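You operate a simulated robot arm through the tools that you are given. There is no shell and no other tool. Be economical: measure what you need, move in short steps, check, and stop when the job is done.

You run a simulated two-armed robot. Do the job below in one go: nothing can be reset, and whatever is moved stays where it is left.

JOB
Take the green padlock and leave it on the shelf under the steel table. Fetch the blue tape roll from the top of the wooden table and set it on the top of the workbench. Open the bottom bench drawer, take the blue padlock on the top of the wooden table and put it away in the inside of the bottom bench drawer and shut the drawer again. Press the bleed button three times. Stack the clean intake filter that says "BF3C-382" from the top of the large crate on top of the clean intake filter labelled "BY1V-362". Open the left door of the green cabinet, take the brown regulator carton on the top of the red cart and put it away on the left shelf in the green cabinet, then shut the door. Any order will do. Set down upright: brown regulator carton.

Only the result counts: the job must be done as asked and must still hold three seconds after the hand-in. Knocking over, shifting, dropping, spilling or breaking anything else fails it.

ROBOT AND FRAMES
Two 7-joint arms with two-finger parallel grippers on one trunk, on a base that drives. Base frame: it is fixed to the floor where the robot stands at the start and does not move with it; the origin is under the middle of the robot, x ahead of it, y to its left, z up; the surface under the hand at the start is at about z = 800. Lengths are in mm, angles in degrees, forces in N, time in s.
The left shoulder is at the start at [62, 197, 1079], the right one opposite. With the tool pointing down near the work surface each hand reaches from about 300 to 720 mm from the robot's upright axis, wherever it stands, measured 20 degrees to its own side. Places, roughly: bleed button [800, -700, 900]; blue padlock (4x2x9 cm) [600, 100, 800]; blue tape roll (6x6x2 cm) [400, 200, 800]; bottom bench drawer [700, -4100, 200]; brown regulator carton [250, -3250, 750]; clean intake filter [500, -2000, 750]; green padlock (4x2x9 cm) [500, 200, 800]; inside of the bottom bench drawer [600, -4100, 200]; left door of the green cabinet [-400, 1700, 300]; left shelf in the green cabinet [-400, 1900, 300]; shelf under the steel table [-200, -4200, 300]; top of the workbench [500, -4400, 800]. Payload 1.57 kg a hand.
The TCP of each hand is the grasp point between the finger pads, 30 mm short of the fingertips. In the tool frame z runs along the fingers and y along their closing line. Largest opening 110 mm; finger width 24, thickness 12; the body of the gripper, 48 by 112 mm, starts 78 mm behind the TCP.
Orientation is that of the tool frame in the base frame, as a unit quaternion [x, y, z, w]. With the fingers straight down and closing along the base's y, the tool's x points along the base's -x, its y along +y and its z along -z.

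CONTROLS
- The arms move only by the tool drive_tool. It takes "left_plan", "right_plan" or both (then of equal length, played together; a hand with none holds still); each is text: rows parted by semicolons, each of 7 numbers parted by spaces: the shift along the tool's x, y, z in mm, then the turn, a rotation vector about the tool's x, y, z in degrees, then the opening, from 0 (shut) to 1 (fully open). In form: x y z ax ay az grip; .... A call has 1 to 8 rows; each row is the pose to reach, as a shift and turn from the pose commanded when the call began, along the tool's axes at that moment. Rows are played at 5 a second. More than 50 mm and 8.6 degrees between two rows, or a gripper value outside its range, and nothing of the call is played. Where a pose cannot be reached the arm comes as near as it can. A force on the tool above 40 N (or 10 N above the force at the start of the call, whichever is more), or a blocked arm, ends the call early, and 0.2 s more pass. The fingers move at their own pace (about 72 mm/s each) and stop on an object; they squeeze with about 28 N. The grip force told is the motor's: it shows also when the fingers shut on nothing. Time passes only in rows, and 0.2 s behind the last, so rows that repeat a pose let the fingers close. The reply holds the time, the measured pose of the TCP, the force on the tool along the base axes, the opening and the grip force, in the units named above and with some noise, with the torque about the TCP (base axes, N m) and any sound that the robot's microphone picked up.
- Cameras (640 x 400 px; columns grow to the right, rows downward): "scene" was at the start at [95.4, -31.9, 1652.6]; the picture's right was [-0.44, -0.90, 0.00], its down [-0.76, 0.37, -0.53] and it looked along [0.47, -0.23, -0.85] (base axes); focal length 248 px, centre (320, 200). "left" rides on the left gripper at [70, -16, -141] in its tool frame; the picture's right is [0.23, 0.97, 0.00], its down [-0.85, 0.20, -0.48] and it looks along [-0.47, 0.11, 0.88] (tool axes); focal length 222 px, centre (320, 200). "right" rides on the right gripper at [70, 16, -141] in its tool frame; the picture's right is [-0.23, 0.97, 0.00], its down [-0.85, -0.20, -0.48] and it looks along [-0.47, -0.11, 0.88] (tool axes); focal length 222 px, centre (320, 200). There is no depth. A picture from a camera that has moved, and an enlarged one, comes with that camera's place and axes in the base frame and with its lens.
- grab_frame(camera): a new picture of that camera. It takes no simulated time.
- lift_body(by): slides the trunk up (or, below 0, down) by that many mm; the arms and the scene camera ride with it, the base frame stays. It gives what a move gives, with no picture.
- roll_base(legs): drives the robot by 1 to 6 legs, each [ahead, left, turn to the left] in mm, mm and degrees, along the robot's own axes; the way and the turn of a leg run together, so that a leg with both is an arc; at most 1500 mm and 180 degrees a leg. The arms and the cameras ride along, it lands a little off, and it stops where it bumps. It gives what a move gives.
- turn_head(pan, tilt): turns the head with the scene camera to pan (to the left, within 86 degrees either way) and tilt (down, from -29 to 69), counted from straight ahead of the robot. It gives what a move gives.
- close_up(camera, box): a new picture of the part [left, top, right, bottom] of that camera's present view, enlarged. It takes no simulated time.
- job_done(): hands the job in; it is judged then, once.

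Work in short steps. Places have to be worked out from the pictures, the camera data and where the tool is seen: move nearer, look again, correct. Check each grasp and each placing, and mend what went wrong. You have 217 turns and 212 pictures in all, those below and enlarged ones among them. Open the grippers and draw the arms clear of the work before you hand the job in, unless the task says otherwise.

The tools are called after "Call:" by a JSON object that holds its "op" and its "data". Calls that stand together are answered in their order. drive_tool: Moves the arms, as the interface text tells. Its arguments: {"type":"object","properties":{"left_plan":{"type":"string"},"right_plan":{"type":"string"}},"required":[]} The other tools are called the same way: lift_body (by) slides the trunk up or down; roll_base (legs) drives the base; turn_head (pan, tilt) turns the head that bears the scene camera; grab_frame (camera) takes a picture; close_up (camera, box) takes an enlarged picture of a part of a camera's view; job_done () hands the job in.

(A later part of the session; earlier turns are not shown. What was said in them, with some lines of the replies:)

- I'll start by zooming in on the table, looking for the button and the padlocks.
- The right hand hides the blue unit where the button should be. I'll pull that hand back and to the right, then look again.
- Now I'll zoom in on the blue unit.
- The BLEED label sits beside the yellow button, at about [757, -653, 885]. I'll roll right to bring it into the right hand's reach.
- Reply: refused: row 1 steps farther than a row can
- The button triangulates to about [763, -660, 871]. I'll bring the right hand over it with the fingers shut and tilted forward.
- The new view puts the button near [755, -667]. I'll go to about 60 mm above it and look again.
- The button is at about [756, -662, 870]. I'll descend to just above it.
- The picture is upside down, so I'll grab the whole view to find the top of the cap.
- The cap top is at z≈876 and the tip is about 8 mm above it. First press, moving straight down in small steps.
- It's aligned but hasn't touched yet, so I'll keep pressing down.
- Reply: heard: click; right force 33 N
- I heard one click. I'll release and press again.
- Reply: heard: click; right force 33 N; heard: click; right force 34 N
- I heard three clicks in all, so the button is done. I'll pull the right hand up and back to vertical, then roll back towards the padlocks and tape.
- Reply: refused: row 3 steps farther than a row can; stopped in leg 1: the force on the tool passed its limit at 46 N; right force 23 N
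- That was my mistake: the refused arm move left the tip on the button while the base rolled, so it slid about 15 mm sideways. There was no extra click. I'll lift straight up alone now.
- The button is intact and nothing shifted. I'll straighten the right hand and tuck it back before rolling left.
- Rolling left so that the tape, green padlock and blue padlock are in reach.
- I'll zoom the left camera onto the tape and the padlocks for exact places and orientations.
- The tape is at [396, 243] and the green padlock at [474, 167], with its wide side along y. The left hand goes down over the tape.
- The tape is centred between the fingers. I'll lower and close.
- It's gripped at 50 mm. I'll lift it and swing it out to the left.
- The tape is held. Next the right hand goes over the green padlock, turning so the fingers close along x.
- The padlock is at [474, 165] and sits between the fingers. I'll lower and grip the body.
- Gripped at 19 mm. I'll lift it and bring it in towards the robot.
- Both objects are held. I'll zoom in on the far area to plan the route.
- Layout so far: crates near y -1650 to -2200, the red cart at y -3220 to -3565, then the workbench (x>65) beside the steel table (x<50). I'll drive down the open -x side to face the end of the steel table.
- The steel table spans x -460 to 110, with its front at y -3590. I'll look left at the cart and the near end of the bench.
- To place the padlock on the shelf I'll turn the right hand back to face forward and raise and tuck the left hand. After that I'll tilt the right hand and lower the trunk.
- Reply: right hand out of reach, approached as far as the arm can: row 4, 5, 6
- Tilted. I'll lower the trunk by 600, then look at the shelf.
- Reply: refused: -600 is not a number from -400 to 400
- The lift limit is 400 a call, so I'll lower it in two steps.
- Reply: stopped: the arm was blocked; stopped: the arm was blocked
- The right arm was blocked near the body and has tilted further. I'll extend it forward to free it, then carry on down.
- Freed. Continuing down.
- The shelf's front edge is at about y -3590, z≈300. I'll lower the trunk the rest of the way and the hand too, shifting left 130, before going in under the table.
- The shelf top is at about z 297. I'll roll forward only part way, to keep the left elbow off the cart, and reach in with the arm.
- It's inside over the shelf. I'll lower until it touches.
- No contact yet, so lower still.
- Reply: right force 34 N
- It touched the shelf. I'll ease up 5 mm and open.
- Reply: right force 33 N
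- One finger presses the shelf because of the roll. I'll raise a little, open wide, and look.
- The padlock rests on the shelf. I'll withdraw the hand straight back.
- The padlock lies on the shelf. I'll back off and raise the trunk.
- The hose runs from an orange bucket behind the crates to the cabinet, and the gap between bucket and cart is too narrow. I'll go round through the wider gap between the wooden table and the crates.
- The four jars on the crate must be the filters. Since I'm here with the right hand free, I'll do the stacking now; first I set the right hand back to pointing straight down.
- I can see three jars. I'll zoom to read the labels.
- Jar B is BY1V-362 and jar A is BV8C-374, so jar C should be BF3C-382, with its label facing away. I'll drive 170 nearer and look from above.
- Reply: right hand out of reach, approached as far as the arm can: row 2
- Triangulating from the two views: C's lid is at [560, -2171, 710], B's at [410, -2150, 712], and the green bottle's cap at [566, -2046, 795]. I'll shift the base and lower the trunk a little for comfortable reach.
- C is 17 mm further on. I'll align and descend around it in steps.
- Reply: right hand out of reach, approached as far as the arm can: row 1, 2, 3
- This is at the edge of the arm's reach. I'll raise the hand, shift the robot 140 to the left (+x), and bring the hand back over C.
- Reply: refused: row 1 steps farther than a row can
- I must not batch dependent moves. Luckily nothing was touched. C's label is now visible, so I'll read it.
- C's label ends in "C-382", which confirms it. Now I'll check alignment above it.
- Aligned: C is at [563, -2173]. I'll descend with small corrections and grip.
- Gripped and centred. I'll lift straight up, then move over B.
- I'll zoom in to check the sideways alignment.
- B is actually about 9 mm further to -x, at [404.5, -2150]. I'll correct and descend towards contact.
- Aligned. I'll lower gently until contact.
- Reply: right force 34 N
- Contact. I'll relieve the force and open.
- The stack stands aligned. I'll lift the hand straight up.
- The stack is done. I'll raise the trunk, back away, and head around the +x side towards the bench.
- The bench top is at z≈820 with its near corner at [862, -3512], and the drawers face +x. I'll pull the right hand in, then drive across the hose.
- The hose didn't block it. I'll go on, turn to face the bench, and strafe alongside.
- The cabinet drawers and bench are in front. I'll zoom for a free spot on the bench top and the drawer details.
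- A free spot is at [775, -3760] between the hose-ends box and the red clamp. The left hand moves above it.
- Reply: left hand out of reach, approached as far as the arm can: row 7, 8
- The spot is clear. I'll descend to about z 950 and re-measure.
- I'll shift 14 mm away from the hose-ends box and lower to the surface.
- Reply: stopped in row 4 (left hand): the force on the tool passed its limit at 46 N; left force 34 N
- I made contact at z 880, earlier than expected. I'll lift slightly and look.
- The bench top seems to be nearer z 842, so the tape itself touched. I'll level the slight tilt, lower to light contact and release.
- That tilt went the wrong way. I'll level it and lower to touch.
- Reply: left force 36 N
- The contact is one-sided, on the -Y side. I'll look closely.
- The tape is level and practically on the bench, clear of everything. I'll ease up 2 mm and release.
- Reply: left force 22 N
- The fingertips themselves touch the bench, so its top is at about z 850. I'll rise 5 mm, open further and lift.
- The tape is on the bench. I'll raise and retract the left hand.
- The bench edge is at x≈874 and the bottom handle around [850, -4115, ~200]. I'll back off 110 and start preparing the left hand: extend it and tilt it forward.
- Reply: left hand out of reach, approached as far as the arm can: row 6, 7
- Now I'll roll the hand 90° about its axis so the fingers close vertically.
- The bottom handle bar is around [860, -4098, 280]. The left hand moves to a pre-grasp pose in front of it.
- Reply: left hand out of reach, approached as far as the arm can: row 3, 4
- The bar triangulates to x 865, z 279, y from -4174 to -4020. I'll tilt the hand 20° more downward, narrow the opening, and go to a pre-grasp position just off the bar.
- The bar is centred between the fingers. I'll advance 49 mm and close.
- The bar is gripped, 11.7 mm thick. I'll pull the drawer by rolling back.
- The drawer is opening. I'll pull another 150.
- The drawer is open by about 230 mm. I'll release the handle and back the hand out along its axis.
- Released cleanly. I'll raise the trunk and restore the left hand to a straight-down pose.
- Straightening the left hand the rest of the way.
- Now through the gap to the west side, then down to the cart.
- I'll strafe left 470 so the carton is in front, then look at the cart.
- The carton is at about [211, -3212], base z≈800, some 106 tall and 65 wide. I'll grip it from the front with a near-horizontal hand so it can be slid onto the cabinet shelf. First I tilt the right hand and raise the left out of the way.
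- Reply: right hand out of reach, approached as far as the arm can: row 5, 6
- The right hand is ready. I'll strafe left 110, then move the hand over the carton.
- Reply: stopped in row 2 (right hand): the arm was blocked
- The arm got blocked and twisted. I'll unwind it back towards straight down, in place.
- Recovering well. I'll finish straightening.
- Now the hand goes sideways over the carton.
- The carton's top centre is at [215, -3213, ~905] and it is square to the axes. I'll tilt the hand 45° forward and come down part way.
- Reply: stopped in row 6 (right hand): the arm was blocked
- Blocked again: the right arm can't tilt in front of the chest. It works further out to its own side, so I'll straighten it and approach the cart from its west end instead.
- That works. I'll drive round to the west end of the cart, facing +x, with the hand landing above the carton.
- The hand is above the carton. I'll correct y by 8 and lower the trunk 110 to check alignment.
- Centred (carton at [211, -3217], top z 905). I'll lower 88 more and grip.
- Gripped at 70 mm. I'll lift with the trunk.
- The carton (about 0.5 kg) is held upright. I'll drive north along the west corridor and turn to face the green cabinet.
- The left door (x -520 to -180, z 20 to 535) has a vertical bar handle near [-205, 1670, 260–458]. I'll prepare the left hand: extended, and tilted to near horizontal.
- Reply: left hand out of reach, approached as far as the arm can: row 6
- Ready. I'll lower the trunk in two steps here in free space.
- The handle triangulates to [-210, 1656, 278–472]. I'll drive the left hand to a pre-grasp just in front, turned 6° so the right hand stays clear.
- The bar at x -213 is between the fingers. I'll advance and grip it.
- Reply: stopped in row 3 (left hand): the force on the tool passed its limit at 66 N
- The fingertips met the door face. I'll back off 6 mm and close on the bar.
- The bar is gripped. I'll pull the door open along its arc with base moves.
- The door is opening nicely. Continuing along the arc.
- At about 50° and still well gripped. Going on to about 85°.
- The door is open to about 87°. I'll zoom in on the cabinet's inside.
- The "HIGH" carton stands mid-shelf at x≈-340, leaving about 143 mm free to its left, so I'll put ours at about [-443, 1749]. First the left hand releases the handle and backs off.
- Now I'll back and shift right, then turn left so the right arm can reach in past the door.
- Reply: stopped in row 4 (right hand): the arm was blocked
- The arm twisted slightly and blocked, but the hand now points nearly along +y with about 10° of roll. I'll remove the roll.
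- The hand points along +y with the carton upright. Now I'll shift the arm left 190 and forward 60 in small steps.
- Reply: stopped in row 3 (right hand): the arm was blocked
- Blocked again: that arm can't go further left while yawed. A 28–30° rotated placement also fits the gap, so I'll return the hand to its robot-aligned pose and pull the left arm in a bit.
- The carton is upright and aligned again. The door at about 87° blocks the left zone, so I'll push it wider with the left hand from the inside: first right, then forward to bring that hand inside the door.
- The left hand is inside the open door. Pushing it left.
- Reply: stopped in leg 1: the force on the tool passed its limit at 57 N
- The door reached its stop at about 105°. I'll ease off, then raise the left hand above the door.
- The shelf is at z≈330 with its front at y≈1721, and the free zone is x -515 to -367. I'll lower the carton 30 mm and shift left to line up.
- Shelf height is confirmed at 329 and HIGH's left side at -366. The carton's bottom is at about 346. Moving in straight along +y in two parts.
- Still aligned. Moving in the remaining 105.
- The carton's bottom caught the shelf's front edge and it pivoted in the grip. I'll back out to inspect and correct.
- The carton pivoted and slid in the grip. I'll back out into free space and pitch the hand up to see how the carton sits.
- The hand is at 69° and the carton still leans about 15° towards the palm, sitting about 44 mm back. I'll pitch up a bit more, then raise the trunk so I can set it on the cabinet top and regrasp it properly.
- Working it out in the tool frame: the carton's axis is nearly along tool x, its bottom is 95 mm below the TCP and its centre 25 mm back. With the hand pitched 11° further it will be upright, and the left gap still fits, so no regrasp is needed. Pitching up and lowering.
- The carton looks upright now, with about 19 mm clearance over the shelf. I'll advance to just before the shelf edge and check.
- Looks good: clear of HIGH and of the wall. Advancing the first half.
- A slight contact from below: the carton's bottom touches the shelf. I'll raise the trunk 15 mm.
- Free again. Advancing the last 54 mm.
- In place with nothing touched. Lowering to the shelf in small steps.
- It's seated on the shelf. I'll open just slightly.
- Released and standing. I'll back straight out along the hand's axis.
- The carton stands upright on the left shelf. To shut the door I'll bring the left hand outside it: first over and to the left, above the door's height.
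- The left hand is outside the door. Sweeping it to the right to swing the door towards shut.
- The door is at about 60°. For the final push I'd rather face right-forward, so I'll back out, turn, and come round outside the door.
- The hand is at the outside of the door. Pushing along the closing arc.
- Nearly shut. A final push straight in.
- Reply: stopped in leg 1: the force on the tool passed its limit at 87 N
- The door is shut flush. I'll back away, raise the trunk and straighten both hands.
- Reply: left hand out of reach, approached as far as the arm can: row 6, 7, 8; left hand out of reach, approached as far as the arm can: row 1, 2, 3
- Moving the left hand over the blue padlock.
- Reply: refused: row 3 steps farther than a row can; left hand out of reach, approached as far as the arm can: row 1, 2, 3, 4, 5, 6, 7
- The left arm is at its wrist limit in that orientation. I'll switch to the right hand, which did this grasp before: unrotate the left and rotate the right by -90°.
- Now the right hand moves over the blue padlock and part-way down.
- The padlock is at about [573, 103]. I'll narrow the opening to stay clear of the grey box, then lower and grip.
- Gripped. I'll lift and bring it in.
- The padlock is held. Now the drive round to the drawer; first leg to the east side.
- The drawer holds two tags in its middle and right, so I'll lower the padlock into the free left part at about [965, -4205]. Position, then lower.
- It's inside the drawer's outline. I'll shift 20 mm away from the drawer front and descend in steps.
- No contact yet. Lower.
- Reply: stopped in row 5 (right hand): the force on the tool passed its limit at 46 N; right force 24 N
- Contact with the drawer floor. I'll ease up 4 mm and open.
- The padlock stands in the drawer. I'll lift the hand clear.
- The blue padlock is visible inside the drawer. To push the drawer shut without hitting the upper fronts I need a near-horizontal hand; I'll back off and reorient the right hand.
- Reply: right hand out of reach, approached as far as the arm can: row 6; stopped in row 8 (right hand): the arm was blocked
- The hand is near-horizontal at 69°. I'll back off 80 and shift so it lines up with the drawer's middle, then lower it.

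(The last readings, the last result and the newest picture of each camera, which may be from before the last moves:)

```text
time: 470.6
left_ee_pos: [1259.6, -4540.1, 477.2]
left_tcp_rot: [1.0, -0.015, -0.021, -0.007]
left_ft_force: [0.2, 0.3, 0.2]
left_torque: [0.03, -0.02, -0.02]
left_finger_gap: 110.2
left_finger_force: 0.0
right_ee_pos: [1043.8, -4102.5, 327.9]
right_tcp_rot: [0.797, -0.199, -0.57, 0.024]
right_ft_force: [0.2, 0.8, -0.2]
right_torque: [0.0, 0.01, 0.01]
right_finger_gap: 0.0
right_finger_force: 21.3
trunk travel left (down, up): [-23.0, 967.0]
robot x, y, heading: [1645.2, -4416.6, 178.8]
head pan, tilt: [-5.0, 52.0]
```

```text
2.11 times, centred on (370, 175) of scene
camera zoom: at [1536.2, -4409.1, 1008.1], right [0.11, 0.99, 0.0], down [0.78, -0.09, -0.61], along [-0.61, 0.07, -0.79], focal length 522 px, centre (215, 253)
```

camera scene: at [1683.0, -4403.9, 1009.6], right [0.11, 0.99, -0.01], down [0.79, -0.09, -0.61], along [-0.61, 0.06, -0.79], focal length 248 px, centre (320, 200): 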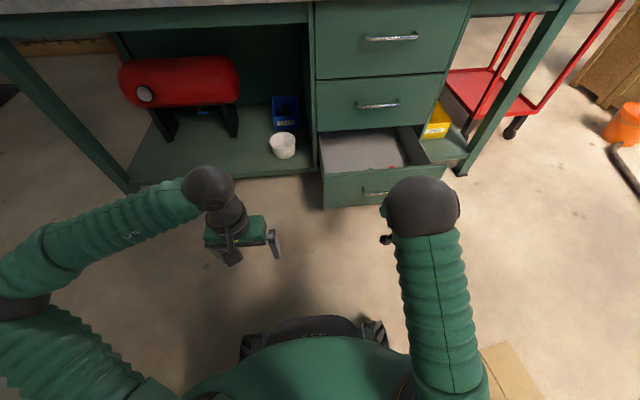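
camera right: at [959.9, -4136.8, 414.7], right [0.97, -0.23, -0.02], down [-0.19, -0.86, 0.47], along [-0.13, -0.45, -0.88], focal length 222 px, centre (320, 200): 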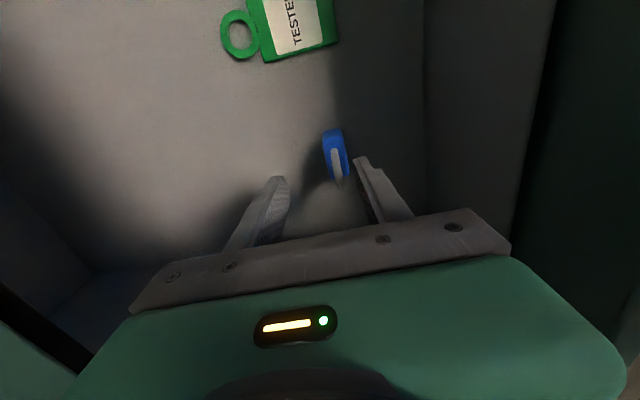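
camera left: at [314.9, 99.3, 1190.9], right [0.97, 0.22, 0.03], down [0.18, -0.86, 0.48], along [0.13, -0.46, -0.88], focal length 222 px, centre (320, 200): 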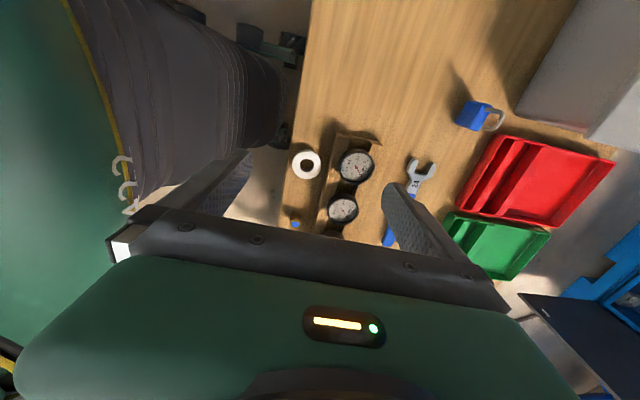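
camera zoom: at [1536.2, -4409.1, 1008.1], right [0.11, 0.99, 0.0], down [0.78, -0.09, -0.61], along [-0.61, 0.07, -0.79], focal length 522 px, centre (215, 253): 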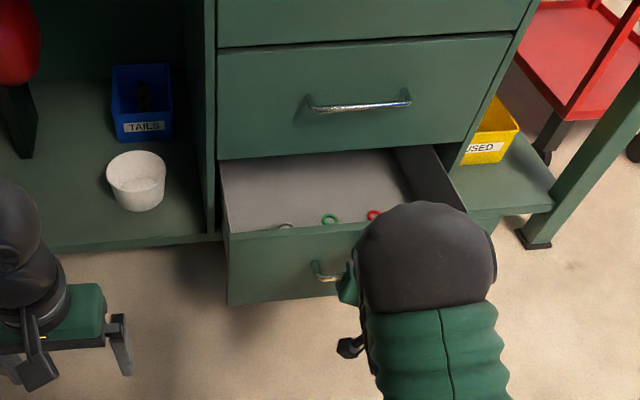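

The drawer is moving in. Pushing on.

Call:
{"op": "roll_base", "data": {"legs": [[150, 0, 0]]}}

Call:
{"op": "roll_base", "data": {"legs": [[60, 0, 0]]}}

Call:
{"op": "close_up", "data": {"camera": "scene", "box": [260, 80, 480, 270]}}

```text
time: 472.0
left_ee_pos: [1108.7, -4534.9, 477.5]
left_tcp_rot: [1.0, -0.015, -0.02, -0.008]
left_ft_force: [0.2, -0.5, 0.3]
left_torque: [0.02, 0.01, 0.0]
left_finger_gap: 109.9
left_finger_force: 0.1
right_ee_pos: [893.2, -4098.2, 330.8]
right_tcp_rot: [0.797, -0.199, -0.57, 0.025]
right_ft_force: [0.0, 0.6, -0.2]
right_torque: [0.01, 0.02, -0.02]
right_finger_gap: 0.3
right_finger_force: 21.5
trunk travel left (down, up): [-23.0, 967.0]
robot x, y, heading: [1490.7, -4417.1, 178.8]
head pan, tilt: [-5.0, 52.0]
```

```text
time: 472.9
left_ee_pos: [1075.3, -4533.5, 478.1]
left_tcp_rot: [1.0, -0.016, -0.023, -0.009]
left_ft_force: [0.0, -0.2, 1.0]
left_torque: [-0.03, 0.02, 0.01]
left_finger_gap: 110.1
left_finger_force: 0.0
right_ee_pos: [864.0, -4099.4, 329.9]
right_tcp_rot: [0.796, -0.2, -0.571, 0.024]
right_ft_force: [5.9, -0.9, 5.1]
right_torque: [-0.01, 0.2, 0.04]
right_finger_gap: 0.0
right_finger_force: 20.8
trunk travel left (down, up): [-23.0, 967.0]
robot x, y, heading: [1457.0, -4413.7, 178.6]
head pan, tilt: [-5.0, 52.0]
stopped in leg 1: the force on the tool passed its limit at 137 N (the readings are from after the stop); the commanded pose is now the measured one
```

```text
2.11 times, centred on (370, 175) of scene
camera zoom: at [1350.2, -4404.9, 1008.2], right [0.11, 0.99, 0.0], down [0.78, -0.09, -0.61], along [-0.61, 0.07, -0.79], focal length 522 px, centre (215, 253)
```

zoom: 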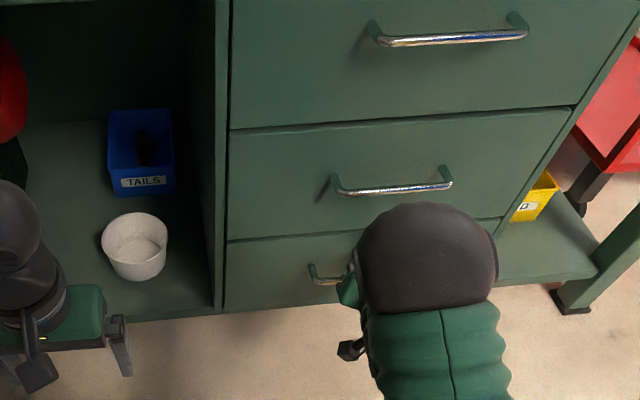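

The drawer is shut flush. I'll back off and open the gripper.

Call:
{"op": "roll_base", "data": {"legs": [[-250, 0, 0]]}}

Call:
{"op": "drive_tool", "data": {"right_plan": "0 0 0 0 0 0 1; 0 0 0 0 0 0 1; 0 0 0 0 0 0 1", "left_plan": "0 0 0 0 0 0 1; 0 0 0 0 0 0 1; 0 0 0 0 0 0 1"}}

Call:
{"op": "lift_body", "data": {"by": 400}}

Call:
{"op": "grab_frame", "data": {"camera": "scene"}}

```text
time: 474.7
left_ee_pos: [1326.0, -4539.8, 478.3]
left_tcp_rot: [1.0, -0.017, -0.022, -0.008]
left_ft_force: [-0.7, -0.4, -0.5]
left_torque: [0.04, -0.01, 0.0]
left_finger_gap: 109.8
left_finger_force: 0.0
right_ee_pos: [1113.1, -4104.9, 329.7]
right_tcp_rot: [0.797, -0.199, -0.57, 0.026]
right_ft_force: [-0.5, -1.0, -0.8]
right_torque: [0.02, 0.0, 0.02]
right_finger_gap: 0.0
right_finger_force: 21.6
trunk travel left (down, up): [-23.0, 967.0]
robot x, y, heading: [1704.9, -4416.2, 178.4]
head pan, tilt: [-5.0, 52.0]
```

```text
time: 475.5
left_ee_pos: [1325.5, -4539.4, 479.2]
left_tcp_rot: [1.0, -0.016, -0.023, -0.008]
left_ft_force: [-0.4, -0.3, -0.6]
left_torque: [-0.02, -0.03, -0.02]
left_finger_gap: 110.1
left_finger_force: 0.0
right_ee_pos: [1113.1, -4104.6, 330.5]
right_tcp_rot: [0.796, -0.199, -0.571, 0.025]
right_ft_force: [-0.3, 0.4, 0.1]
right_torque: [0.01, -0.01, -0.02]
right_finger_gap: 109.0
right_finger_force: 0.7
trunk travel left (down, up): [-23.0, 967.0]
robot x, y, heading: [1703.6, -4420.1, 178.7]
head pan, tilt: [-5.0, 52.0]
```

```text
time: 479.3
left_ee_pos: [1325.0, -4541.0, 878.2]
left_tcp_rot: [1.0, -0.016, -0.023, -0.008]
left_ft_force: [0.8, -0.4, 0.9]
left_torque: [0.0, -0.01, -0.01]
left_finger_gap: 110.1
left_finger_force: 0.0
right_ee_pos: [1112.8, -4104.6, 730.3]
right_tcp_rot: [0.796, -0.2, -0.57, 0.025]
right_ft_force: [0.2, -0.1, -0.1]
right_torque: [0.02, 0.03, -0.03]
right_finger_gap: 109.8
right_finger_force: 0.0
trunk travel left (down, up): [-423.0, 567.0]
robot x, y, heading: [1701.5, -4420.3, 178.7]
head pan, tilt: [-5.0, 52.0]
```

```text
19 pictures are left
camera scene: at [1597.9, -4410.4, 1408.1], right [0.11, 0.99, 0.0], down [0.78, -0.09, -0.61], along [-0.61, 0.07, -0.79], focal length 248 px, centre (320, 200)
```

scene: 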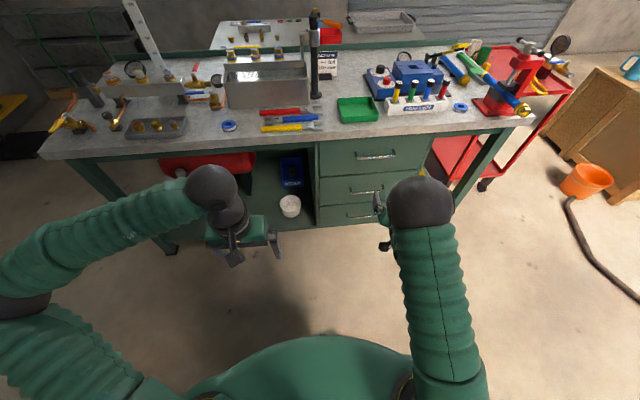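

Everything checks out: the drawer is shut, the tape is on the bench top, and both grippers are open and clear. Handing in.

Call:
{"op": "job_done", "data": {}}

```text
The job is handed in.
```

I finished all six parts of the job and handed it in:

- **Green padlock:** lying on the shelf under the steel table.
- **Blue tape roll:** on top of the workbench.
- **Blue padlock:** in the bottom bench drawer, and the drawer is shut.
- **Bleed button:** pressed three times, one click heard for each. After the third press the base rolled while the fingertip was still on the button, and it slid about 15 mm sideways. I heard no extra click and saw no damage.
- **Filters:** BF3C-382 is stacked on BY1V-362. On the label of the one I moved I could only read the end, "C-382".
- **Brown regulator carton:** upright on the left shelf of the green cabinet, and the door is shut. It pivoted in the gripper on the first try; I straightened it before setting it down.

I last saw the filter stack and the green padlock right after placing them and did not look at them again at the end. I saw nothing else knocked over or moved.
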